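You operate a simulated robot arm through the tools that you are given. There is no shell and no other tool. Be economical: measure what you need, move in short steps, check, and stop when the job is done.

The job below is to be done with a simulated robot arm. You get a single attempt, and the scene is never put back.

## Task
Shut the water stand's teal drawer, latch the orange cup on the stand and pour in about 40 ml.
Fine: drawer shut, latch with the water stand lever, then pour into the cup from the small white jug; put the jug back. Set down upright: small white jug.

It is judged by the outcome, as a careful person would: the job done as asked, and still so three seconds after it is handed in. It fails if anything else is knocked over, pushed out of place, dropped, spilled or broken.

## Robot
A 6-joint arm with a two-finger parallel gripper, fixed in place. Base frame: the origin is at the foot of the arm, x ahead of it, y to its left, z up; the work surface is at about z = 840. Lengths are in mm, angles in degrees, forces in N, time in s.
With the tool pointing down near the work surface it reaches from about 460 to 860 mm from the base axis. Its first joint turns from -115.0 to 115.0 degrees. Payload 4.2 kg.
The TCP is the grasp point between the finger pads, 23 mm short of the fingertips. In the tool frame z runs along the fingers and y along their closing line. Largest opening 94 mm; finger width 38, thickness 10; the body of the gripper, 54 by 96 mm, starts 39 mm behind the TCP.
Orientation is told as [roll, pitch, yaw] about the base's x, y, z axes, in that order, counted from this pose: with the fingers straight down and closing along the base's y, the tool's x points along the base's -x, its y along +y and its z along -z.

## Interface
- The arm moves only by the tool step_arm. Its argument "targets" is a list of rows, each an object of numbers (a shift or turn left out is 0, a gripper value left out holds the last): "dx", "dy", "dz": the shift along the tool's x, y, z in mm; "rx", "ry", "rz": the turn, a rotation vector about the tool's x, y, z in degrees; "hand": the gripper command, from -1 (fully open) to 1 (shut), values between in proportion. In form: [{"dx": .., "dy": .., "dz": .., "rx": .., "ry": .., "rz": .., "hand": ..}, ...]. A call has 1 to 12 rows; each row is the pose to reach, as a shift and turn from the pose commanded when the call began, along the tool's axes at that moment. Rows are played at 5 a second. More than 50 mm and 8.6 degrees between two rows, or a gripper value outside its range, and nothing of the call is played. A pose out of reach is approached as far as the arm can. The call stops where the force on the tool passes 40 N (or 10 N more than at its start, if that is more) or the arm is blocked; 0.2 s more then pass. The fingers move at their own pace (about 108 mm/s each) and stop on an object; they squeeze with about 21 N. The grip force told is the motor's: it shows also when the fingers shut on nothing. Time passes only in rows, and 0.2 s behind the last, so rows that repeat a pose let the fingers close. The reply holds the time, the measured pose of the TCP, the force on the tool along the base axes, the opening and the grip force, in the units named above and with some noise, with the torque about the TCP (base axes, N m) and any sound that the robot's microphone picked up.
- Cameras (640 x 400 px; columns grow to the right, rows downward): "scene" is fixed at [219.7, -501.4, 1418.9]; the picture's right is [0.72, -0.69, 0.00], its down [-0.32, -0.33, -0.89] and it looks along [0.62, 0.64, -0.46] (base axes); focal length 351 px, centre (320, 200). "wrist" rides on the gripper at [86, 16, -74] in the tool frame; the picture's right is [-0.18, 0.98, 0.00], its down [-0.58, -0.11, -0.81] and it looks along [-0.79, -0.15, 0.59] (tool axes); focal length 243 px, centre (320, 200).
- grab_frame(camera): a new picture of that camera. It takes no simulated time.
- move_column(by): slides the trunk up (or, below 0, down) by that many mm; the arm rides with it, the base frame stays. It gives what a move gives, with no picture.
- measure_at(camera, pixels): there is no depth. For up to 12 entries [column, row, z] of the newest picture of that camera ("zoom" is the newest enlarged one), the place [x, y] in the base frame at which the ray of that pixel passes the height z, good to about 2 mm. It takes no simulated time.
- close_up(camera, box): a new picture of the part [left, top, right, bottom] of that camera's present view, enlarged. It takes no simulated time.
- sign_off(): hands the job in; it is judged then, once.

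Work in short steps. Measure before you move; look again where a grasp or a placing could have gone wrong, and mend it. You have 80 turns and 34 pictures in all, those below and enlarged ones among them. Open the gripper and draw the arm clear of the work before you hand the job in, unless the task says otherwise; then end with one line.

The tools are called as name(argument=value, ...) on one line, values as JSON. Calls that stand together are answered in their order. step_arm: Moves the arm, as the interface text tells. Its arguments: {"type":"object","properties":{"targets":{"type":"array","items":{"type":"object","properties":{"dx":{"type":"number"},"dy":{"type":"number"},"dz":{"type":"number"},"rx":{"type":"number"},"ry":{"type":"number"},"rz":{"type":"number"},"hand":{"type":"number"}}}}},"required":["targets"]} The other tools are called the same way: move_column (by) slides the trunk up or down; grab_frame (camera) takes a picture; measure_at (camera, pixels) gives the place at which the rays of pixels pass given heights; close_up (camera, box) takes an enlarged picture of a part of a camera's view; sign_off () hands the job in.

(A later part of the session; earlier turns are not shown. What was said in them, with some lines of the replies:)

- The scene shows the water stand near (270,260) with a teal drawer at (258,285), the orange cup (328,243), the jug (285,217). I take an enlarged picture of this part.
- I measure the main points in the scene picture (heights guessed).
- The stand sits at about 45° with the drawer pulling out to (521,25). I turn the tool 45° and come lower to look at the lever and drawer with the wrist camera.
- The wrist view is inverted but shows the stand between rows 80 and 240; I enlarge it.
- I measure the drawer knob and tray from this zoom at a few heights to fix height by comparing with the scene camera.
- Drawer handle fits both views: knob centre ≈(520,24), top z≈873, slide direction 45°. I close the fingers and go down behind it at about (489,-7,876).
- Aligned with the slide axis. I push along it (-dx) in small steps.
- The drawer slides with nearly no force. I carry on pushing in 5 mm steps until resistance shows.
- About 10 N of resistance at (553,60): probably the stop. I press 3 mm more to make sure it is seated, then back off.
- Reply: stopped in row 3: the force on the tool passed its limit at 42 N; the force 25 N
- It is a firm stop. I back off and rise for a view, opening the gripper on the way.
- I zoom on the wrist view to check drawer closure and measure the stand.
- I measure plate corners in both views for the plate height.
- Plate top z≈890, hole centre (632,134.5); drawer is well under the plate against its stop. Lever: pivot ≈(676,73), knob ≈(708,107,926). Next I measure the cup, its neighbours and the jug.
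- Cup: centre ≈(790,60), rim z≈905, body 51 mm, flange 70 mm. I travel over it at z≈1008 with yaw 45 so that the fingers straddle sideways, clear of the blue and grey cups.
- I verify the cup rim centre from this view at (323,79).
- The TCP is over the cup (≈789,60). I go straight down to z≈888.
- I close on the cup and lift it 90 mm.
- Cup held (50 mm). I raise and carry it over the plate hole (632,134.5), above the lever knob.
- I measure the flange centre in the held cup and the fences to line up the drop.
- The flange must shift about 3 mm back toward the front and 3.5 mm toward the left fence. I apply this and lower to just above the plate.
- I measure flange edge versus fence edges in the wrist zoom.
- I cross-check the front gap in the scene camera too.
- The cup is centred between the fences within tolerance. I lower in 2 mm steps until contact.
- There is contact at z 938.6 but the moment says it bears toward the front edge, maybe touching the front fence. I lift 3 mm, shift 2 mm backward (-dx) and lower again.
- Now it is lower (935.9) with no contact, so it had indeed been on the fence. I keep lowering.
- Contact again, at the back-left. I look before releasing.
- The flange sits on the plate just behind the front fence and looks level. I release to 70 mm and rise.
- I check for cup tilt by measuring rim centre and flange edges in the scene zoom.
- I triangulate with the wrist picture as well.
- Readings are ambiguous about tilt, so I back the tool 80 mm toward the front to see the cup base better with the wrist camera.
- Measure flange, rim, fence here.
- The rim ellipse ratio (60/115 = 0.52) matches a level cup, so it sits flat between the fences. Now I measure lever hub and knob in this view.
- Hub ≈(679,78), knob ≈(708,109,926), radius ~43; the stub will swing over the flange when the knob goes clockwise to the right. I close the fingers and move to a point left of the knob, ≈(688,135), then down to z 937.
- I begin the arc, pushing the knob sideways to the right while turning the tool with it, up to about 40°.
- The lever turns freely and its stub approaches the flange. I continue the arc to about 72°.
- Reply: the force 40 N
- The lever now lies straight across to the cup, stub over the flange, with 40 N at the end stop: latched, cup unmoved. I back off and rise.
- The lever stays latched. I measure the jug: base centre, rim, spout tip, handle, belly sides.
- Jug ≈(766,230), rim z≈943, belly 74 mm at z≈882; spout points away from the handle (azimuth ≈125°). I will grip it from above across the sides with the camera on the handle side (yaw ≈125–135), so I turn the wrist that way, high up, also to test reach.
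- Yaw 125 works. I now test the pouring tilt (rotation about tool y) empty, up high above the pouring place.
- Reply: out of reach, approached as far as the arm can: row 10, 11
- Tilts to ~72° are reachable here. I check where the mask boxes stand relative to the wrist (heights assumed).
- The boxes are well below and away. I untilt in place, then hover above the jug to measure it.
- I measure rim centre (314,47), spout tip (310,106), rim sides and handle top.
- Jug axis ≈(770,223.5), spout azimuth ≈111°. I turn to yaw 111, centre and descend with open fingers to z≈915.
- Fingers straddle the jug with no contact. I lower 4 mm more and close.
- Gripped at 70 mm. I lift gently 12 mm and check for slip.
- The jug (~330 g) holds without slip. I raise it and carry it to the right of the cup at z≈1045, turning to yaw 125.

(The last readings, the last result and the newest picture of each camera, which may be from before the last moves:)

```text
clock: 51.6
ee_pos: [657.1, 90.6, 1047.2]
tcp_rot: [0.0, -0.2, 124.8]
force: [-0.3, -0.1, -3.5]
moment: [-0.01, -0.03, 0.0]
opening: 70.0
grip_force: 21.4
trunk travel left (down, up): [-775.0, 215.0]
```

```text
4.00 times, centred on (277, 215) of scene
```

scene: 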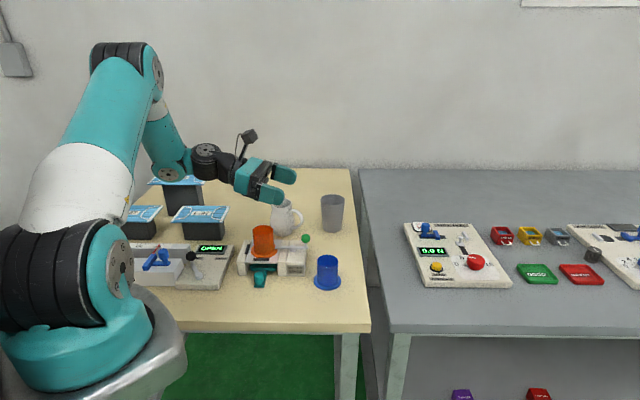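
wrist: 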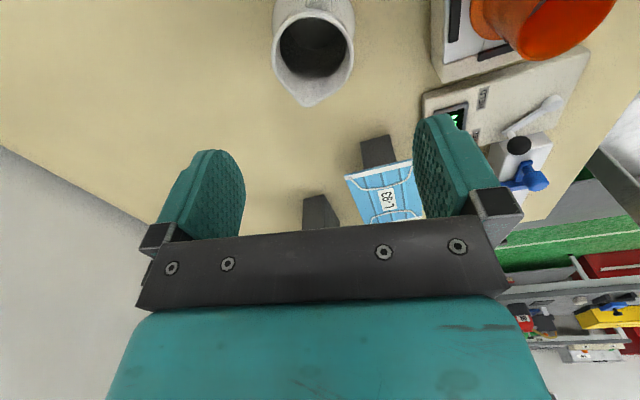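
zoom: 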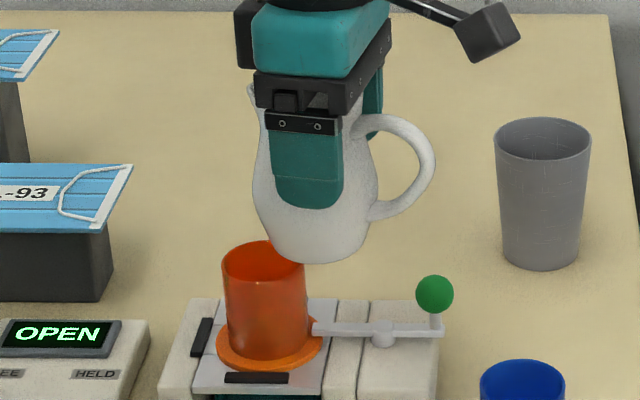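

Baseline weight ≈3.25 N. I check the spout tip position (251,88) in this zoom: expected ≈(633,124) at z≈1080.

measure_at(camera="zoom", pixels=[[251, 88, 1080], [251, 88, 1085], [264, 262, 955], [264, 300, 930]])

```text
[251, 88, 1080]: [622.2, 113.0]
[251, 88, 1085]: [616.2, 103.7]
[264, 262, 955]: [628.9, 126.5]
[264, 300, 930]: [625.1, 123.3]
```

Position is right for pouring. I tilt gradually to 45°, keeping the lip over the cup, and watch the weight.

step_arm(targets=[{"dx": 3.6, "dz": 6, "ry": 8}, {"dx": 6.1, "dz": 11, "ry": 15}, {"dx": 8, "dz": 18, "ry": 23}, {"dx": 8.9, "dz": 26, "ry": 30}, {"dx": 9, "dz": 36, "ry": 38}, {"dx": 8.2, "dz": 42, "ry": 45}, {"dx": 8.2, "dz": 42, "ry": 45}])

close_up(camera="scene", box=[222, 165, 332, 265])

```text
clock: 53.2
ee_pos: [660.0, 82.7, 1003.0]
tcp_rot: [0.0, 45.0, 125.0]
force: [0.2, 0.4, -3.9]
moment: [0.03, -0.01, 0.03]
opening: 69.4
grip_force: 20.7
trunk travel left (down, up): [-775.0, 215.0]
```

```text
4.00 times, centred on (277, 215) of scene
```

zoom: 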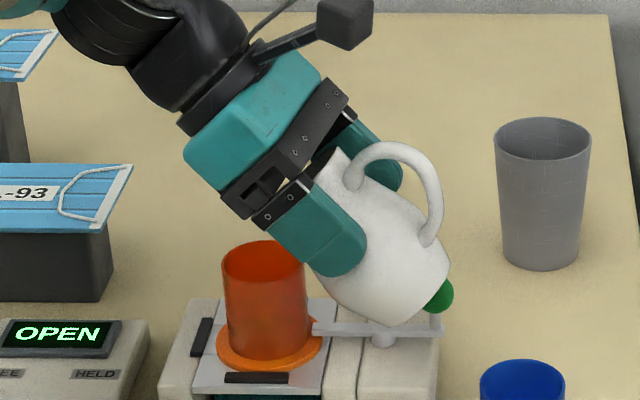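

No water yet at 45°. I add 5° and hold to read the weight.

step_arm(targets=[{"dx": 1.2, "dz": -2, "ry": 2.5}, {"dx": 2.5, "dz": -3.9, "ry": 5}, {"dx": 2.5, "dz": -3.9, "ry": 5}])

step_arm(targets=[{"dz": 0}])

step_arm(targets=[{"dz": 0}])

step_arm(targets=[{"dz": 0}])

```text
clock: 54.0
ee_pos: [661.7, 82.6, 1006.6]
tcp_rot: [0.0, 49.7, 124.9]
force: [0.1, -0.5, -3.6]
moment: [0.04, 0.05, -0.03]
opening: 69.5
grip_force: 21.0
trunk travel left (down, up): [-775.0, 215.0]
```

```text
clock: 54.4
ee_pos: [661.6, 82.8, 1007.3]
tcp_rot: [0.0, 49.8, 124.9]
force: [0.2, -0.1, -3.3]
moment: [0.12, 0.05, -0.01]
opening: 69.5
grip_force: 21.1
trunk travel left (down, up): [-775.0, 215.0]
```

```text
clock: 54.8
ee_pos: [660.6, 81.5, 1007.6]
tcp_rot: [0.0, 49.9, 125.1]
force: [-0.8, -1.2, -4.2]
moment: [0.07, 0.02, 0.04]
opening: 69.6
grip_force: 20.9
trunk travel left (down, up): [-775.0, 215.0]
```

```text
clock: 55.2
ee_pos: [660.9, 82.7, 1007.5]
tcp_rot: [0.0, 49.8, 125.0]
force: [-0.3, 0.0, -3.8]
moment: [0.04, 0.02, -0.02]
opening: 69.7
grip_force: 21.2
trunk travel left (down, up): [-775.0, 215.0]
```

Still nothing poured (≈3.6 N). Another 4°.

step_arm(targets=[{"dx": 1, "dz": -1.6, "ry": 2}, {"dx": 2, "dz": -3.2, "ry": 4}, {"dx": 2, "dz": -3.2, "ry": 4}])

step_arm(targets=[{"dz": 0}])

step_arm(targets=[{"dz": 0}])

```text
clock: 56.0
ee_pos: [659.6, 84.2, 1011.0]
tcp_rot: [0.1, 53.8, 124.9]
force: [0.3, -0.2, -4.1]
moment: [0.05, 0.02, -0.02]
opening: 69.5
grip_force: 20.9
trunk travel left (down, up): [-775.0, 215.0]
```

```text
clock: 56.4
ee_pos: [659.0, 83.6, 1011.9]
tcp_rot: [0.1, 53.9, 125.0]
force: [-0.1, 0.4, -4.4]
moment: [0.06, 0.04, 0.02]
opening: 69.5
grip_force: 21.1
trunk travel left (down, up): [-775.0, 215.0]
```

```text
clock: 56.8
ee_pos: [660.5, 83.0, 1011.3]
tcp_rot: [0.0, 53.9, 124.9]
force: [-0.1, 0.0, -3.4]
moment: [0.07, 0.05, -0.03]
opening: 69.4
grip_force: 21.0
trunk travel left (down, up): [-775.0, 215.0]
```

No clear loss. Another 4°.

step_arm(targets=[{"dx": 1, "dz": -1.6, "ry": 2}, {"dx": 2, "dz": -3.2, "ry": 4}, {"dx": 2, "dz": -3.2, "ry": 4}])

step_arm(targets=[{"dz": 0}])

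close_up(camera="scene", box=[232, 185, 312, 265])

```text
clock: 57.6
ee_pos: [658.6, 84.8, 1014.5]
tcp_rot: [0.1, 57.7, 124.9]
force: [0.9, 0.0, -3.3]
moment: [0.06, 0.02, 0.01]
opening: 69.4
grip_force: 21.3
trunk travel left (down, up): [-775.0, 215.0]
```

```text
clock: 58.0
ee_pos: [658.6, 84.9, 1013.6]
tcp_rot: [0.0, 57.8, 125.0]
force: [0.1, 0.6, -3.3]
moment: [0.06, 0.02, 0.03]
opening: 69.4
grip_force: 21.1
trunk travel left (down, up): [-775.0, 215.0]
```

```text
5.00 times, centred on (272, 225) of scene
```

zoom: 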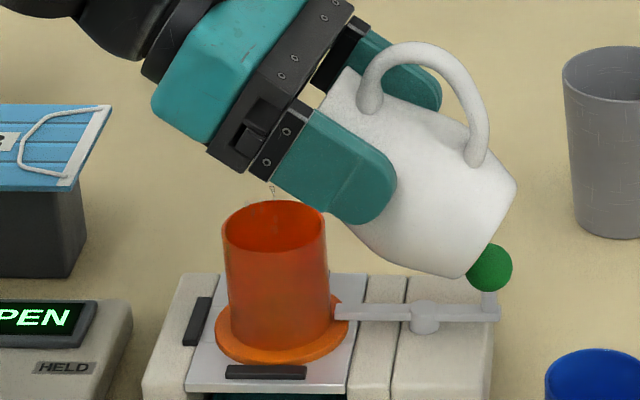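

A thin trickle has started at the lip (274,190) and falls into the middle of the cup. Flow begins near 56–58°; I tilt further to 64° and hold.

step_arm(targets=[{"dx": 1, "dz": -1.5, "ry": 2}, {"dx": 2, "dz": -3, "ry": 4}, {"dx": 2.9, "dz": -4.6, "ry": 6}, {"dx": 2.9, "dz": -4.6, "ry": 6}, {"dx": 2.9, "dz": -4.6, "ry": 6}])

step_arm(targets=[{"dz": 0}])

step_arm(targets=[{"dz": 0}])

step_arm(targets=[{"dz": 0}])

step_arm(targets=[{"dz": 0}])

close_up(camera="scene", box=[248, 205, 298, 265])

```text
clock: 59.2
ee_pos: [657.1, 86.7, 1018.8]
tcp_rot: [0.1, 63.8, 125.0]
force: [0.6, 0.1, -4.2]
moment: [0.08, 0.03, -0.02]
opening: 69.5
grip_force: 21.1
trunk travel left (down, up): [-775.0, 215.0]
```

```text
clock: 59.6
ee_pos: [657.7, 87.8, 1019.5]
tcp_rot: [0.1, 63.8, 125.0]
force: [0.5, -0.6, -3.9]
moment: [0.06, 0.07, -0.01]
opening: 69.4
grip_force: 21.3
trunk travel left (down, up): [-775.0, 215.0]
```

```text
clock: 60.0
ee_pos: [656.0, 87.1, 1019.1]
tcp_rot: [0.2, 63.8, 125.0]
force: [-0.1, -0.5, -3.9]
moment: [0.08, 0.1, -0.01]
opening: 69.4
grip_force: 20.4
trunk travel left (down, up): [-775.0, 215.0]
```

```text
clock: 60.4
ee_pos: [657.3, 87.2, 1018.9]
tcp_rot: [0.1, 63.9, 125.0]
force: [0.6, 0.5, -2.3]
moment: [0.07, -0.01, 0.02]
opening: 69.4
grip_force: 20.8
trunk travel left (down, up): [-775.0, 215.0]
```

```text
clock: 60.8
ee_pos: [657.2, 85.6, 1018.0]
tcp_rot: [0.1, 63.7, 124.9]
force: [0.2, 0.2, -3.5]
moment: [0.06, 0.0, -0.02]
opening: 69.6
grip_force: 20.7
trunk travel left (down, up): [-775.0, 215.0]
```

```text
6.67 times, centred on (273, 235) of scene
```

zoom: 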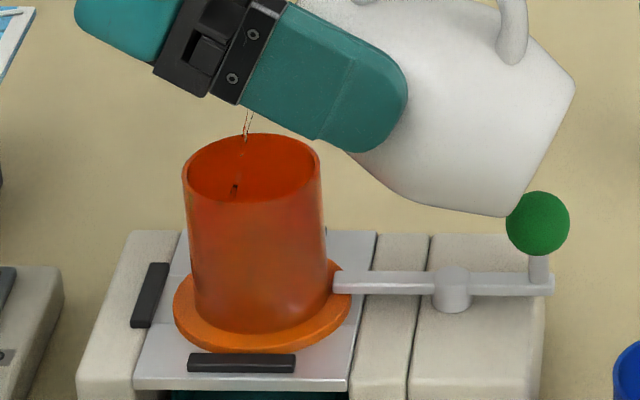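

The stream falls into the cup, but the level can't be seen from here. I return upright now and weigh the jug rather than risk overpouring.

step_arm(targets=[{"dx": -3.2, "dz": 4.9, "ry": -8}, {"dx": -4.9, "dz": 8.3, "ry": -16}, {"dx": -1.7, "dz": 7.9, "ry": -24}, {"dx": 3.7, "dz": 5.4, "ry": -32}, {"dx": 10.6, "dz": 1.1, "ry": -40}, {"dx": 16.1, "dz": -3.5, "ry": -48}, {"dx": 20.3, "dz": -8.6, "ry": -56}, {"dx": 23.2, "dz": -14.1, "ry": -64}, {"dx": 23.2, "dz": -14.1, "ry": -64}])

step_arm(targets=[{"dz": 0}])

step_arm(targets=[{"dz": 0}])

step_arm(targets=[{"dz": 0}])

step_arm(targets=[{"dz": 0}])

step_arm(targets=[{"dz": 0}])

step_arm(targets=[{"dz": 0}])

step_arm(targets=[{"dz": 0}])

step_arm(targets=[{"dz": 0}])

step_arm(targets=[{"dz": 0}])

step_arm(targets=[{"dz": 0}])

```text
clock: 62.8
ee_pos: [655.3, 89.5, 1048.1]
tcp_rot: [0.1, -0.3, 124.9]
force: [1.1, 0.4, -2.3]
moment: [-0.05, -0.04, -0.01]
opening: 69.2
grip_force: 20.9
trunk travel left (down, up): [-775.0, 215.0]
```

```text
clock: 63.2
ee_pos: [655.7, 90.1, 1047.2]
tcp_rot: [-0.1, -0.2, 124.9]
force: [0.4, -0.1, -3.1]
moment: [-0.04, -0.01, 0.0]
opening: 69.3
grip_force: 20.4
trunk travel left (down, up): [-775.0, 215.0]
```

```text
clock: 63.6
ee_pos: [655.4, 90.1, 1047.2]
tcp_rot: [0.0, -0.3, 124.8]
force: [-0.1, -0.4, -3.2]
moment: [-0.05, 0.0, 0.0]
opening: 69.0
grip_force: 20.9
trunk travel left (down, up): [-775.0, 215.0]
```

```text
clock: 64.0
ee_pos: [655.8, 90.1, 1046.9]
tcp_rot: [0.0, -0.2, 125.0]
force: [0.6, 0.2, -3.3]
moment: [-0.03, 0.0, 0.02]
opening: 68.9
grip_force: 21.1
trunk travel left (down, up): [-775.0, 215.0]
```

```text
clock: 64.4
ee_pos: [656.2, 88.9, 1046.5]
tcp_rot: [0.0, -0.2, 124.9]
force: [0.0, -0.3, -3.8]
moment: [-0.05, -0.03, 0.02]
opening: 69.1
grip_force: 21.0
trunk travel left (down, up): [-775.0, 215.0]
```

```text
clock: 64.8
ee_pos: [655.5, 90.1, 1046.9]
tcp_rot: [0.0, -0.2, 124.9]
force: [0.0, -1.2, -2.9]
moment: [0.01, -0.06, 0.0]
opening: 69.1
grip_force: 20.9
trunk travel left (down, up): [-775.0, 215.0]
```

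```text
clock: 65.2
ee_pos: [655.3, 89.4, 1046.6]
tcp_rot: [0.0, -0.2, 124.9]
force: [-0.3, 0.7, -3.3]
moment: [-0.03, 0.0, 0.0]
opening: 69.1
grip_force: 21.2
trunk travel left (down, up): [-775.0, 215.0]
```

```text
clock: 65.6
ee_pos: [655.1, 89.2, 1047.0]
tcp_rot: [0.0, -0.2, 124.9]
force: [0.4, -0.2, -2.8]
moment: [-0.02, -0.03, -0.01]
opening: 69.3
grip_force: 20.7
trunk travel left (down, up): [-775.0, 215.0]
```

```text
clock: 66.0
ee_pos: [656.9, 89.3, 1046.8]
tcp_rot: [0.0, -0.2, 124.9]
force: [-0.4, -0.4, -3.3]
moment: [-0.04, 0.0, 0.02]
opening: 69.1
grip_force: 21.0
trunk travel left (down, up): [-775.0, 215.0]
```

```text
clock: 66.4
ee_pos: [656.4, 89.7, 1046.8]
tcp_rot: [0.0, -0.2, 124.8]
force: [-0.4, 0.2, -3.4]
moment: [0.02, -0.04, -0.01]
opening: 69.2
grip_force: 20.4
trunk travel left (down, up): [-775.0, 215.0]
```

```text
clock: 66.8
ee_pos: [655.3, 89.6, 1047.5]
tcp_rot: [0.1, -0.3, 124.9]
force: [0.4, -0.6, -3.5]
moment: [-0.01, -0.05, -0.03]
opening: 69.4
grip_force: 20.8
trunk travel left (down, up): [-775.0, 215.0]
```

Mean is still ≈3.26 N, so only a little (<15 ml) has gone out. I tilt again to 64° and hold longer with readings.

step_arm(targets=[{"dx": 3.6, "dz": 6, "ry": 8}, {"dx": 6.4, "dz": 12, "ry": 16}, {"dx": 8.2, "dz": 19, "ry": 24}, {"dx": 9, "dz": 28, "ry": 32}, {"dx": 8.8, "dz": 37, "ry": 40}, {"dx": 7.8, "dz": 40, "ry": 48}, {"dx": 5.5, "dz": 32, "ry": 56}, {"dx": 2.5, "dz": 27, "ry": 64}, {"dx": 2.5, "dz": 27, "ry": 64}])

step_arm(targets=[{"dz": 0}])

step_arm(targets=[{"dz": 0}])

step_arm(targets=[{"dz": 0}])

step_arm(targets=[{"dz": 0}])

step_arm(targets=[{"dz": 0}])

step_arm(targets=[{"dz": 0}])

step_arm(targets=[{"dz": 0}])

step_arm(targets=[{"dz": 0}])

```text
clock: 68.8
ee_pos: [658.3, 89.2, 1019.5]
tcp_rot: [0.0, 63.9, 125.0]
force: [0.1, -0.7, -3.5]
moment: [0.09, 0.01, -0.01]
opening: 68.7
grip_force: 21.3
trunk travel left (down, up): [-775.0, 215.0]
```

```text
clock: 69.2
ee_pos: [658.1, 87.5, 1020.4]
tcp_rot: [0.1, 63.8, 125.1]
force: [-0.5, -0.3, -2.6]
moment: [0.04, 0.05, -0.01]
opening: 68.5
grip_force: 21.1
trunk travel left (down, up): [-775.0, 215.0]
```

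```text
clock: 69.6
ee_pos: [658.0, 88.2, 1020.2]
tcp_rot: [0.1, 63.8, 124.9]
force: [-0.5, -0.4, -3.4]
moment: [0.07, 0.01, 0.02]
opening: 68.6
grip_force: 21.0
trunk travel left (down, up): [-775.0, 215.0]
```

```text
clock: 70.0
ee_pos: [656.7, 87.9, 1020.6]
tcp_rot: [0.1, 63.9, 125.0]
force: [-0.4, -0.5, -3.6]
moment: [0.07, 0.03, 0.03]
opening: 68.6
grip_force: 21.5
trunk travel left (down, up): [-775.0, 215.0]
```

```text
clock: 70.4
ee_pos: [658.8, 87.6, 1020.1]
tcp_rot: [0.1, 63.8, 125.1]
force: [-0.3, -0.4, -2.8]
moment: [0.05, 0.02, -0.01]
opening: 68.5
grip_force: 20.9
trunk travel left (down, up): [-775.0, 215.0]
```

```text
clock: 70.8
ee_pos: [657.0, 87.2, 1019.8]
tcp_rot: [0.1, 63.7, 125.0]
force: [0.1, 0.0, -2.7]
moment: [0.05, 0.09, -0.05]
opening: 68.5
grip_force: 21.1
trunk travel left (down, up): [-775.0, 215.0]
```

```text
clock: 71.2
ee_pos: [658.5, 87.1, 1019.8]
tcp_rot: [0.1, 63.8, 125.0]
force: [0.6, 0.5, -2.6]
moment: [0.08, 0.06, 0.0]
opening: 68.6
grip_force: 21.2
trunk travel left (down, up): [-775.0, 215.0]
```

```text
clock: 71.6
ee_pos: [657.6, 87.5, 1020.2]
tcp_rot: [0.1, 63.8, 125.0]
force: [0.4, 0.1, -2.1]
moment: [0.03, 0.08, 0.02]
opening: 68.6
grip_force: 21.3
trunk travel left (down, up): [-775.0, 215.0]
```

```text
clock: 72.0
ee_pos: [657.2, 86.8, 1019.4]
tcp_rot: [0.1, 63.8, 125.1]
force: [-0.6, 0.1, -3.5]
moment: [0.09, 0.06, -0.02]
opening: 68.7
grip_force: 21.5
trunk travel left (down, up): [-775.0, 215.0]
```

Readings are dropping (≈2.8 N). I go upright and weigh again.

step_arm(targets=[{"dx": -3.2, "dz": 4.9, "ry": -8}, {"dx": -4.9, "dz": 8.3, "ry": -16}, {"dx": -1.7, "dz": 7.9, "ry": -24}, {"dx": 3.7, "dz": 5.4, "ry": -32}, {"dx": 10.6, "dz": 1.1, "ry": -40}, {"dx": 16.1, "dz": -3.5, "ry": -48}, {"dx": 20.3, "dz": -8.6, "ry": -56}, {"dx": 23.2, "dz": -14.1, "ry": -64}, {"dx": 23.2, "dz": -14.1, "ry": -64}, {"dx": 23.2, "dz": -14.1, "ry": -64}])

step_arm(targets=[{"dz": 0}])

step_arm(targets=[{"dz": 0}])

step_arm(targets=[{"dz": 0}])

step_arm(targets=[{"dz": 0}])

step_arm(targets=[{"dz": 0}])

step_arm(targets=[{"dz": 0}])

step_arm(targets=[{"dz": 0}])

step_arm(targets=[{"dz": 0}])

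step_arm(targets=[{"dz": 0}])

step_arm(targets=[{"dz": 0}])

step_arm(targets=[{"dz": 0}])

step_arm(targets=[{"dz": 0}])

step_arm(targets=[{"dz": 0}])

step_arm(targets=[{"dz": 0}])

```text
clock: 74.2
ee_pos: [657.4, 89.6, 1045.7]
tcp_rot: [0.0, -0.3, 124.8]
force: [0.6, 0.1, -3.7]
moment: [-0.03, 0.0, 0.01]
opening: 67.8
grip_force: 21.3
trunk travel left (down, up): [-775.0, 215.0]
```

```text
clock: 74.6
ee_pos: [657.6, 89.2, 1044.9]
tcp_rot: [-0.1, -0.2, 124.9]
force: [-1.1, 0.3, -2.3]
moment: [0.01, 0.01, -0.03]
opening: 68.2
grip_force: 20.8
trunk travel left (down, up): [-775.0, 215.0]
```

```text
clock: 75.0
ee_pos: [657.9, 89.1, 1045.5]
tcp_rot: [0.0, -0.1, 124.9]
force: [0.5, -0.2, -3.7]
moment: [-0.02, -0.03, 0.01]
opening: 68.1
grip_force: 21.1
trunk travel left (down, up): [-775.0, 215.0]
```

```text
clock: 75.4
ee_pos: [656.8, 88.9, 1046.3]
tcp_rot: [0.0, -0.2, 124.9]
force: [0.2, 0.0, -3.5]
moment: [-0.02, -0.01, -0.02]
opening: 68.2
grip_force: 20.9
trunk travel left (down, up): [-775.0, 215.0]
```

```text
clock: 75.8
ee_pos: [657.9, 88.6, 1046.6]
tcp_rot: [0.0, -0.2, 124.9]
force: [0.4, 0.8, -3.1]
moment: [-0.03, -0.03, 0.02]
opening: 68.4
grip_force: 21.1
trunk travel left (down, up): [-775.0, 215.0]
```

```text
clock: 76.2
ee_pos: [657.0, 89.3, 1046.4]
tcp_rot: [-0.1, -0.3, 124.9]
force: [1.2, -0.5, -3.8]
moment: [-0.02, 0.01, -0.03]
opening: 68.3
grip_force: 20.9
trunk travel left (down, up): [-775.0, 215.0]
```

```text
clock: 76.6
ee_pos: [656.7, 89.3, 1046.1]
tcp_rot: [0.0, -0.3, 124.9]
force: [-0.6, -0.5, -3.3]
moment: [-0.02, -0.02, 0.0]
opening: 68.2
grip_force: 21.1
trunk travel left (down, up): [-775.0, 215.0]
```

```text
clock: 77.0
ee_pos: [656.7, 89.0, 1045.8]
tcp_rot: [0.0, -0.3, 124.9]
force: [0.3, 0.1, -3.3]
moment: [-0.04, 0.0, 0.0]
opening: 68.5
grip_force: 21.1
trunk travel left (down, up): [-775.0, 215.0]
```

```text
clock: 77.4
ee_pos: [656.0, 89.4, 1045.5]
tcp_rot: [0.0, -0.2, 124.8]
force: [-0.1, 0.1, -4.1]
moment: [-0.06, -0.01, -0.04]
opening: 68.3
grip_force: 21.4
trunk travel left (down, up): [-775.0, 215.0]
```

```text
clock: 77.8
ee_pos: [656.0, 89.3, 1046.1]
tcp_rot: [0.0, -0.2, 124.9]
force: [-0.4, 0.7, -2.8]
moment: [-0.04, -0.02, -0.03]
opening: 68.0
grip_force: 21.0
trunk travel left (down, up): [-775.0, 215.0]
```

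```text
clock: 78.2
ee_pos: [656.6, 90.5, 1047.4]
tcp_rot: [0.1, -0.2, 124.9]
force: [-0.7, 0.5, -4.2]
moment: [-0.03, 0.0, 0.03]
opening: 67.9
grip_force: 20.9
trunk travel left (down, up): [-775.0, 215.0]
```

```text
clock: 78.6
ee_pos: [656.6, 90.7, 1046.2]
tcp_rot: [0.0, -0.3, 124.9]
force: [0.6, -0.2, -3.4]
moment: [-0.03, -0.03, 0.0]
opening: 67.8
grip_force: 20.7
trunk travel left (down, up): [-775.0, 215.0]
```

```text
clock: 79.0
ee_pos: [657.4, 88.7, 1046.7]
tcp_rot: [0.0, -0.2, 124.9]
force: [0.0, 0.1, -3.5]
moment: [-0.03, -0.03, 0.02]
opening: 67.8
grip_force: 20.7
trunk travel left (down, up): [-775.0, 215.0]
```

```text
clock: 79.4
ee_pos: [656.7, 90.3, 1046.5]
tcp_rot: [0.1, -0.2, 124.9]
force: [-0.9, -0.1, -3.2]
moment: [-0.02, -0.06, -0.03]
opening: 67.9
grip_force: 20.7
trunk travel left (down, up): [-775.0, 215.0]
```

```text
clock: 79.8
ee_pos: [656.7, 89.2, 1046.0]
tcp_rot: [0.0, -0.2, 124.9]
force: [0.7, 0.6, -2.6]
moment: [-0.01, -0.02, -0.05]
opening: 67.8
grip_force: 20.9
trunk travel left (down, up): [-775.0, 215.0]
```

The scale noise (±0.5 N) is too large, and the grip shows the jug creeping slightly (opening 69.8→67.8). I move the held jug aside so the wrist camera sees down into the cup at right of the jug.

step_arm(targets=[{"dx": -15, "dy": -24}, {"dx": -30, "dy": -48}, {"dx": -45, "dy": -72}, {"dx": -58.7, "dy": -93}, {"dx": -58.7, "dy": -93}])

close_up(camera="wrist", box=[390, 0, 570, 112])

```text
clock: 81.0
ee_pos: [699.2, 192.4, 1047.3]
tcp_rot: [0.0, -0.2, 125.0]
force: [0.6, -0.9, -2.5]
moment: [0.0, -0.02, 0.0]
opening: 68.2
grip_force: 21.3
trunk travel left (down, up): [-775.0, 215.0]
```

```text
3.56 times, centred on (480, 56) of wrist
```

zoom: 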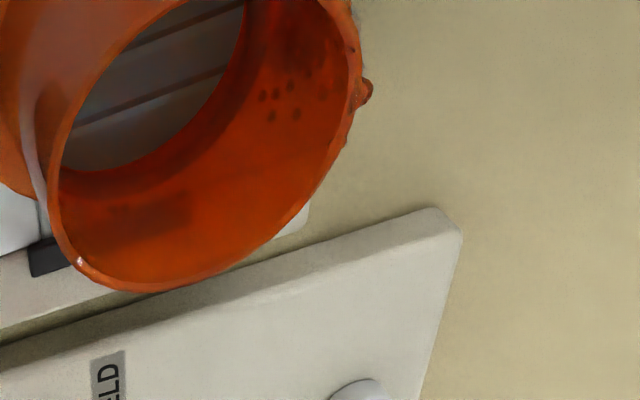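

The cup's inside is visible: droplets at the right inner wall (280,95) and beads at the rim (365,90) show the stream lands off-centre. I measure these points, and the disc edge for the level.

measure_at(camera="zoom", pixels=[[150, 288, 954], [362, 60, 954], [48, 190, 954], [280, 95, 945], [365, 90, 952], [350, 50, 954], [115, 170, 896], [115, 170, 905], [115, 170, 915], [245, 20, 896], [245, 20, 905], [245, 20, 915]])

```text
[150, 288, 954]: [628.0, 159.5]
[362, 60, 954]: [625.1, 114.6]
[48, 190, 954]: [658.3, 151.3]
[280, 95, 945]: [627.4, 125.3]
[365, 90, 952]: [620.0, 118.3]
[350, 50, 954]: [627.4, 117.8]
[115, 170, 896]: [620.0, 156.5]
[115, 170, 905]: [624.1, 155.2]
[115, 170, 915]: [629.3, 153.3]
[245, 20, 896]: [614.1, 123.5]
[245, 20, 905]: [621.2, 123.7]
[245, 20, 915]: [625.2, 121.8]
```

The level now reads about z 905 versus an empty floor at ≈899: only ~10 ml, and the stream lands ~16 mm off toward the front wall (spout is turned slightly to tool +y). Cup centre is ≈(633.5,133.5). I return with a 16 mm correction.

step_arm(targets=[{"dx": 15, "dy": 20}, {"dx": 30, "dy": 40}, {"dx": 45, "dy": 60}, {"dx": 58.7, "dy": 77}, {"dx": 58.7, "dy": 77}])

step_arm(targets=[{"dx": 3.6, "dz": 5, "ry": 8}, {"dx": 6.4, "dz": 10, "ry": 16}, {"dx": 8.2, "dz": 16, "ry": 24}, {"dx": 9, "dz": 24, "ry": 32}, {"dx": 8.8, "dz": 31, "ry": 40}, {"dx": 7.8, "dz": 35, "ry": 48}, {"dx": 5.5, "dz": 32, "ry": 56}, {"dx": 2.5, "dz": 27, "ry": 64}, {"dx": 0.6, "dz": 24, "ry": 68}, {"dx": 0.6, "dz": 24, "ry": 68}])

step_arm(targets=[{"dz": 0}, {"dz": 0}, {"dz": 0}])

close_up(camera="scene", box=[248, 205, 298, 250])

```text
clock: 82.2
ee_pos: [669.7, 99.0, 1048.8]
tcp_rot: [0.0, -0.2, 124.9]
force: [0.0, -0.6, -3.0]
moment: [0.02, 0.0, -0.01]
opening: 68.1
grip_force: 20.3
trunk travel left (down, up): [-775.0, 215.0]
```

```text
clock: 84.4
ee_pos: [671.2, 98.7, 1022.5]
tcp_rot: [0.0, 67.9, 124.9]
force: [-0.6, -0.2, -2.4]
moment: [0.08, 0.05, 0.03]
opening: 67.6
grip_force: 21.1
trunk travel left (down, up): [-775.0, 215.0]
```

```text
clock: 85.2
ee_pos: [669.9, 97.6, 1021.9]
tcp_rot: [0.0, 67.8, 125.0]
force: [-0.3, -0.1, -3.8]
moment: [0.09, 0.05, -0.01]
opening: 67.1
grip_force: 20.8
trunk travel left (down, up): [-775.0, 215.0]
```

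```text
8.89 times, centred on (273, 228) of scene
```

zoom: 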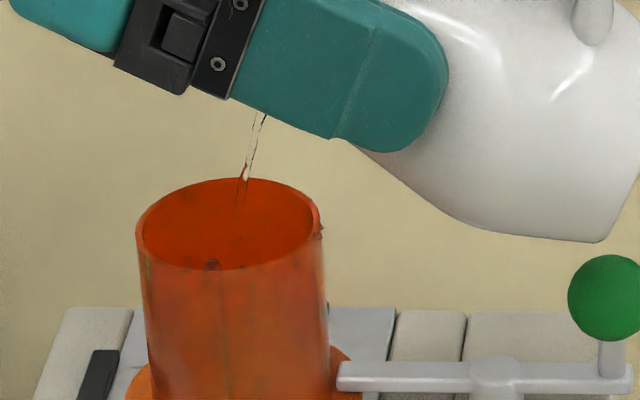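

The corrected stream falls inside the cup, about 7 mm from centre. I hold here about 5 s more.

step_arm(targets=[{"dz": 0}, {"dz": 0}, {"dz": 0}, {"dz": 0}, {"dz": 0}, {"dz": 0}, {"dz": 0}, {"dz": 0}, {"dz": 0}, {"dz": 0}, {"dz": 0}, {"dz": 0}])

step_arm(targets=[{"dz": 0}, {"dz": 0}, {"dz": 0}, {"dz": 0}, {"dz": 0}, {"dz": 0}, {"dz": 0}, {"dz": 0}, {"dz": 0}, {"dz": 0}])

```text
clock: 87.8
ee_pos: [670.8, 98.9, 1022.5]
tcp_rot: [0.0, 67.8, 125.0]
force: [-0.7, -0.3, -3.4]
moment: [0.08, 0.02, 0.03]
opening: 67.4
grip_force: 19.8
trunk travel left (down, up): [-775.0, 215.0]
```

```text
clock: 90.0
ee_pos: [669.5, 97.5, 1022.8]
tcp_rot: [0.0, 67.8, 125.0]
force: [-0.9, 0.0, -2.1]
moment: [0.05, 0.07, -0.01]
opening: 67.3
grip_force: 20.6
trunk travel left (down, up): [-775.0, 215.0]
```

I untilt and go to the side vantage to read the level with the last picture.

step_arm(targets=[{"dx": -3.8, "dz": 5.2, "ry": -8}, {"dx": -6.5, "dz": 9.3, "ry": -16}, {"dx": -5.4, "dz": 10.6, "ry": -24}, {"dx": -0.1, "dz": 9.1, "ry": -32}, {"dx": 6.7, "dz": 5.9, "ry": -40}, {"dx": 12.7, "dz": 2.1, "ry": -48}, {"dx": 16.9, "dz": -2.1, "ry": -56}, {"dx": 20.4, "dz": -7, "ry": -64}, {"dx": 22, "dz": -9.6, "ry": -68}, {"dx": 22, "dz": -9.6, "ry": -68}])

step_arm(targets=[{"dx": -15, "dy": -20}, {"dx": -30, "dy": -40}, {"dx": -45, "dy": -60}, {"dx": -58.7, "dy": -77}, {"dx": -58.7, "dy": -77}, {"dx": -58.7, "dy": -77}])

```text
clock: 92.2
ee_pos: [669.2, 99.1, 1047.8]
tcp_rot: [-0.1, -0.3, 124.9]
force: [0.4, -0.4, -3.0]
moment: [-0.03, -0.04, 0.04]
opening: 66.9
grip_force: 21.0
trunk travel left (down, up): [-775.0, 215.0]
```

```text
clock: 93.6
ee_pos: [698.1, 189.9, 1045.1]
tcp_rot: [0.0, -0.2, 124.9]
force: [0.1, -1.0, -3.0]
moment: [-0.02, -0.02, 0.0]
opening: 67.0
grip_force: 21.4
trunk travel left (down, up): [-775.0, 215.0]
```

I take the last picture at the same vantage and a batch of weight readings.

close_up(camera="wrist", box=[390, 0, 570, 112])

step_arm(targets=[{"dz": 0}])

step_arm(targets=[{"dz": 0}])

step_arm(targets=[{"dz": 0}])

step_arm(targets=[{"dz": 0}])

step_arm(targets=[{"dz": 0}])

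step_arm(targets=[{"dz": 0}])

step_arm(targets=[{"dz": 0}])

step_arm(targets=[{"dz": 0}])

step_arm(targets=[{"dz": 0}])

step_arm(targets=[{"dz": 0}])

step_arm(targets=[{"dz": 0}])

step_arm(targets=[{"dz": 0}])

```text
3.56 times, centred on (480, 56) of wrist
```

zoom: 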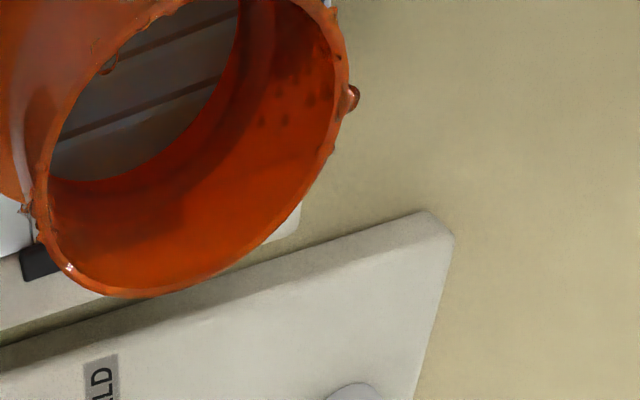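

```text
clock: 94.0
ee_pos: [698.1, 189.1, 1045.4]
tcp_rot: [0.0, -0.2, 124.9]
force: [-0.6, -0.7, -2.8]
moment: [-0.05, -0.02, 0.0]
opening: 66.6
grip_force: 20.9
trunk travel left (down, up): [-775.0, 215.0]
```

```text
clock: 94.4
ee_pos: [698.2, 190.4, 1046.2]
tcp_rot: [0.0, -0.2, 124.9]
force: [0.8, -0.1, -2.3]
moment: [-0.06, -0.03, 0.0]
opening: 66.6
grip_force: 21.4
trunk travel left (down, up): [-775.0, 215.0]
```

```text
clock: 94.8
ee_pos: [697.8, 189.2, 1046.3]
tcp_rot: [-0.1, -0.1, 124.9]
force: [-0.5, 0.3, -3.4]
moment: [-0.04, -0.03, 0.01]
opening: 67.0
grip_force: 20.8
trunk travel left (down, up): [-775.0, 215.0]
```

```text
clock: 95.2
ee_pos: [697.6, 189.7, 1046.7]
tcp_rot: [-0.1, -0.2, 124.9]
force: [0.0, -0.3, -3.4]
moment: [-0.01, -0.01, -0.02]
opening: 66.8
grip_force: 21.3
trunk travel left (down, up): [-775.0, 215.0]
```

```text
clock: 95.6
ee_pos: [698.1, 190.1, 1045.4]
tcp_rot: [0.0, -0.2, 124.9]
force: [0.6, 0.2, -2.6]
moment: [0.02, -0.05, 0.01]
opening: 66.8
grip_force: 21.4
trunk travel left (down, up): [-775.0, 215.0]
```

```text
clock: 96.0
ee_pos: [698.5, 190.6, 1046.4]
tcp_rot: [0.0, -0.2, 124.9]
force: [0.5, -0.5, -3.1]
moment: [-0.01, 0.01, -0.01]
opening: 66.7
grip_force: 20.7
trunk travel left (down, up): [-775.0, 215.0]
```

```text
clock: 96.4
ee_pos: [695.9, 189.7, 1045.7]
tcp_rot: [0.0, -0.2, 125.0]
force: [0.1, -0.3, -3.1]
moment: [0.0, -0.03, 0.03]
opening: 66.8
grip_force: 22.0
trunk travel left (down, up): [-775.0, 215.0]
```

```text
clock: 96.8
ee_pos: [698.1, 190.0, 1046.1]
tcp_rot: [0.0, -0.3, 124.8]
force: [-0.1, 0.9, -3.3]
moment: [0.0, -0.02, 0.01]
opening: 66.9
grip_force: 20.4
trunk travel left (down, up): [-775.0, 215.0]
```

```text
clock: 97.2
ee_pos: [697.7, 189.3, 1045.4]
tcp_rot: [0.0, -0.2, 124.9]
force: [0.8, -0.8, -3.5]
moment: [-0.02, -0.03, 0.03]
opening: 66.8
grip_force: 20.9
trunk travel left (down, up): [-775.0, 215.0]
```

```text
clock: 97.6
ee_pos: [697.8, 190.5, 1045.7]
tcp_rot: [0.0, -0.1, 124.9]
force: [-0.6, 0.1, -2.7]
moment: [-0.06, -0.01, 0.01]
opening: 66.7
grip_force: 21.0
trunk travel left (down, up): [-775.0, 215.0]
```

```text
clock: 98.0
ee_pos: [697.7, 189.7, 1045.8]
tcp_rot: [0.0, -0.2, 124.9]
force: [-0.1, -0.2, -1.6]
moment: [0.02, 0.02, 0.01]
opening: 66.8
grip_force: 20.8
trunk travel left (down, up): [-775.0, 215.0]
```

```text
clock: 98.4
ee_pos: [697.6, 190.2, 1046.0]
tcp_rot: [0.1, -0.2, 124.9]
force: [0.5, 0.7, -3.8]
moment: [0.0, -0.02, -0.02]
opening: 66.9
grip_force: 20.3
trunk travel left (down, up): [-775.0, 215.0]
```

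Level: the floor now appears raised ≈7 mm by refraction and the waterline ring reads ≈z 921–925 over a floor at ≈896 (≈25 mm × 17.5 cm² ≈ 40 ml); the jug is ≈0.3–0.4 N lighter. That agrees with about 40 ml, so I take the jug back over its place (772.7,224), yaw 111.

step_arm(targets=[{"dx": 4, "dy": -20, "rz": 4}, {"dx": 8, "dy": -40, "rz": 8}, {"dx": 11.5, "dy": -61, "rz": 11}, {"dx": 15.1, "dy": -80.9, "rz": 14}, {"dx": 15.1, "dy": -80.9, "rz": 14}, {"dx": 15.1, "dy": -80.9, "rz": 14, "dz": 30}, {"dx": 15.1, "dy": -80.9, "rz": 14, "dz": 60}, {"dx": 15.1, "dy": -80.9, "rz": 14, "dz": 90}, {"dx": 15.1, "dy": -80.9, "rz": 14, "dz": 104}, {"dx": 15.1, "dy": -80.9, "rz": 14, "dz": 104}])

```text
clock: 100.6
ee_pos: [773.8, 226.8, 941.8]
tcp_rot: [0.1, -0.2, 110.9]
force: [0.5, -0.6, -2.6]
moment: [-0.03, -0.04, -0.01]
opening: 66.7
grip_force: 20.6
trunk travel left (down, up): [-775.0, 215.0]
```

I trim ~3 mm and lower in small steps toward contact.

step_arm(targets=[{"dx": 2.3, "dy": 1.9, "dz": 4}, {"dx": 2.3, "dy": 1.9, "dz": 7}, {"dx": 2.3, "dy": 1.9, "dz": 10}, {"dx": 2.3, "dy": 1.9, "dz": 12}, {"dx": 2.3, "dy": 1.9, "dz": 14}, {"dx": 2.3, "dy": 1.9, "dz": 14}])

step_arm(targets=[{"dz": 1}, {"dz": 2}, {"dz": 2}])

step_arm(targets=[{"dz": 1}, {"dz": 2}, {"dz": 2}])

```text
clock: 102.0
ee_pos: [773.2, 222.4, 928.3]
tcp_rot: [0.2, -0.2, 110.9]
force: [-1.1, 0.3, -2.5]
moment: [-0.02, -0.03, -0.02]
opening: 66.9
grip_force: 21.0
trunk travel left (down, up): [-775.0, 215.0]
```

```text
clock: 102.8
ee_pos: [772.9, 222.3, 926.7]
tcp_rot: [0.1, -0.2, 110.9]
force: [-0.1, 0.1, -2.9]
moment: [-0.01, -0.05, -0.01]
opening: 66.7
grip_force: 21.1
trunk travel left (down, up): [-775.0, 215.0]
```

```text
clock: 103.6
ee_pos: [773.0, 222.2, 925.1]
tcp_rot: [0.1, -0.2, 110.9]
force: [0.2, -0.3, -2.9]
moment: [-0.01, -0.04, 0.01]
opening: 66.6
grip_force: 21.2
trunk travel left (down, up): [-775.0, 215.0]
```

Weight still hangs (≈2.8 N, consistent with 35–50 ml poured). I continue down in 1 mm steps.

step_arm(targets=[{"dz": 1}, {"dz": 2}, {"dz": 2}])

step_arm(targets=[{"dz": 1}, {"dz": 2}, {"dz": 2}])

```text
clock: 104.4
ee_pos: [773.2, 222.0, 921.8]
tcp_rot: [0.1, -0.4, 110.9]
force: [-1.2, 0.0, -2.9]
moment: [0.0, 0.02, 0.01]
opening: 66.8
grip_force: 20.2
trunk travel left (down, up): [-775.0, 215.0]
```

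```text
clock: 105.2
ee_pos: [773.2, 222.8, 919.8]
tcp_rot: [0.1, -0.3, 110.9]
force: [0.4, 0.2, -3.4]
moment: [0.0, -0.02, 0.0]
opening: 66.7
grip_force: 21.1
trunk travel left (down, up): [-775.0, 215.0]
```

step_arm(targets=[{"dz": 1}, {"dz": 2}, {"dz": 2}])

step_arm(targets=[{"dz": 1}, {"dz": 2}, {"dz": 2}])

```text
clock: 106.0
ee_pos: [773.1, 222.3, 917.9]
tcp_rot: [0.1, -0.2, 111.0]
force: [0.1, -1.7, 3.0]
moment: [-0.14, 0.13, 0.02]
opening: 66.9
grip_force: 21.1
trunk travel left (down, up): [-775.0, 215.0]
```

```text
clock: 106.8
ee_pos: [771.9, 222.7, 917.5]
tcp_rot: [-0.3, -0.3, 111.0]
force: [3.0, 0.8, 18.2]
moment: [-0.19, -0.04, 0.0]
opening: 67.2
grip_force: 20.3
trunk travel left (down, up): [-775.0, 215.0]
```

The jug stands on the table. I ease the force, open, and rise straight up.

step_arm(targets=[{"dz": -1.5}, {"dz": -1.5, "hand": -0.6}, {"dz": -1.5, "hand": -1}, {"dz": -1.5, "hand": -1}, {"dz": -1.5, "hand": -1}])

step_arm(targets=[{"dz": -15}, {"dz": -40}, {"dz": -80}, {"dz": -120}, {"dz": -160}, {"dz": -160}])

```text
clock: 108.0
ee_pos: [772.0, 222.3, 916.7]
tcp_rot: [0.1, -0.2, 111.0]
force: [-0.2, 0.3, -0.2]
moment: [-0.01, -0.01, 0.02]
opening: 93.8
grip_force: 0.1
trunk travel left (down, up): [-775.0, 215.0]
```

```text
clock: 109.4
ee_pos: [773.0, 221.4, 1080.4]
tcp_rot: [0.1, -0.3, 110.9]
force: [-0.1, 0.0, -0.4]
moment: [0.0, 0.02, 0.0]
opening: 94.0
grip_force: 0.1
trunk travel left (down, up): [-775.0, 215.0]
```

The jug released with no force and the arm is clear, 160 mm above. The picture allowance is used up, so I hand in.

sign_off()

```text
The job is handed in.
```

I shut the drawer, latched the orange cup on the stand with the lever, and set the jug back upright in its place. I estimate about 40 ml in the cup, from a camera reading of the level and noisy jug weights, so it could be roughly 10–15 ml out. The first pours landed off-centre and left droplets on the rim and outer wall; I saw no water on the table. With no pictures left, I couldn't check the final scene by eye.
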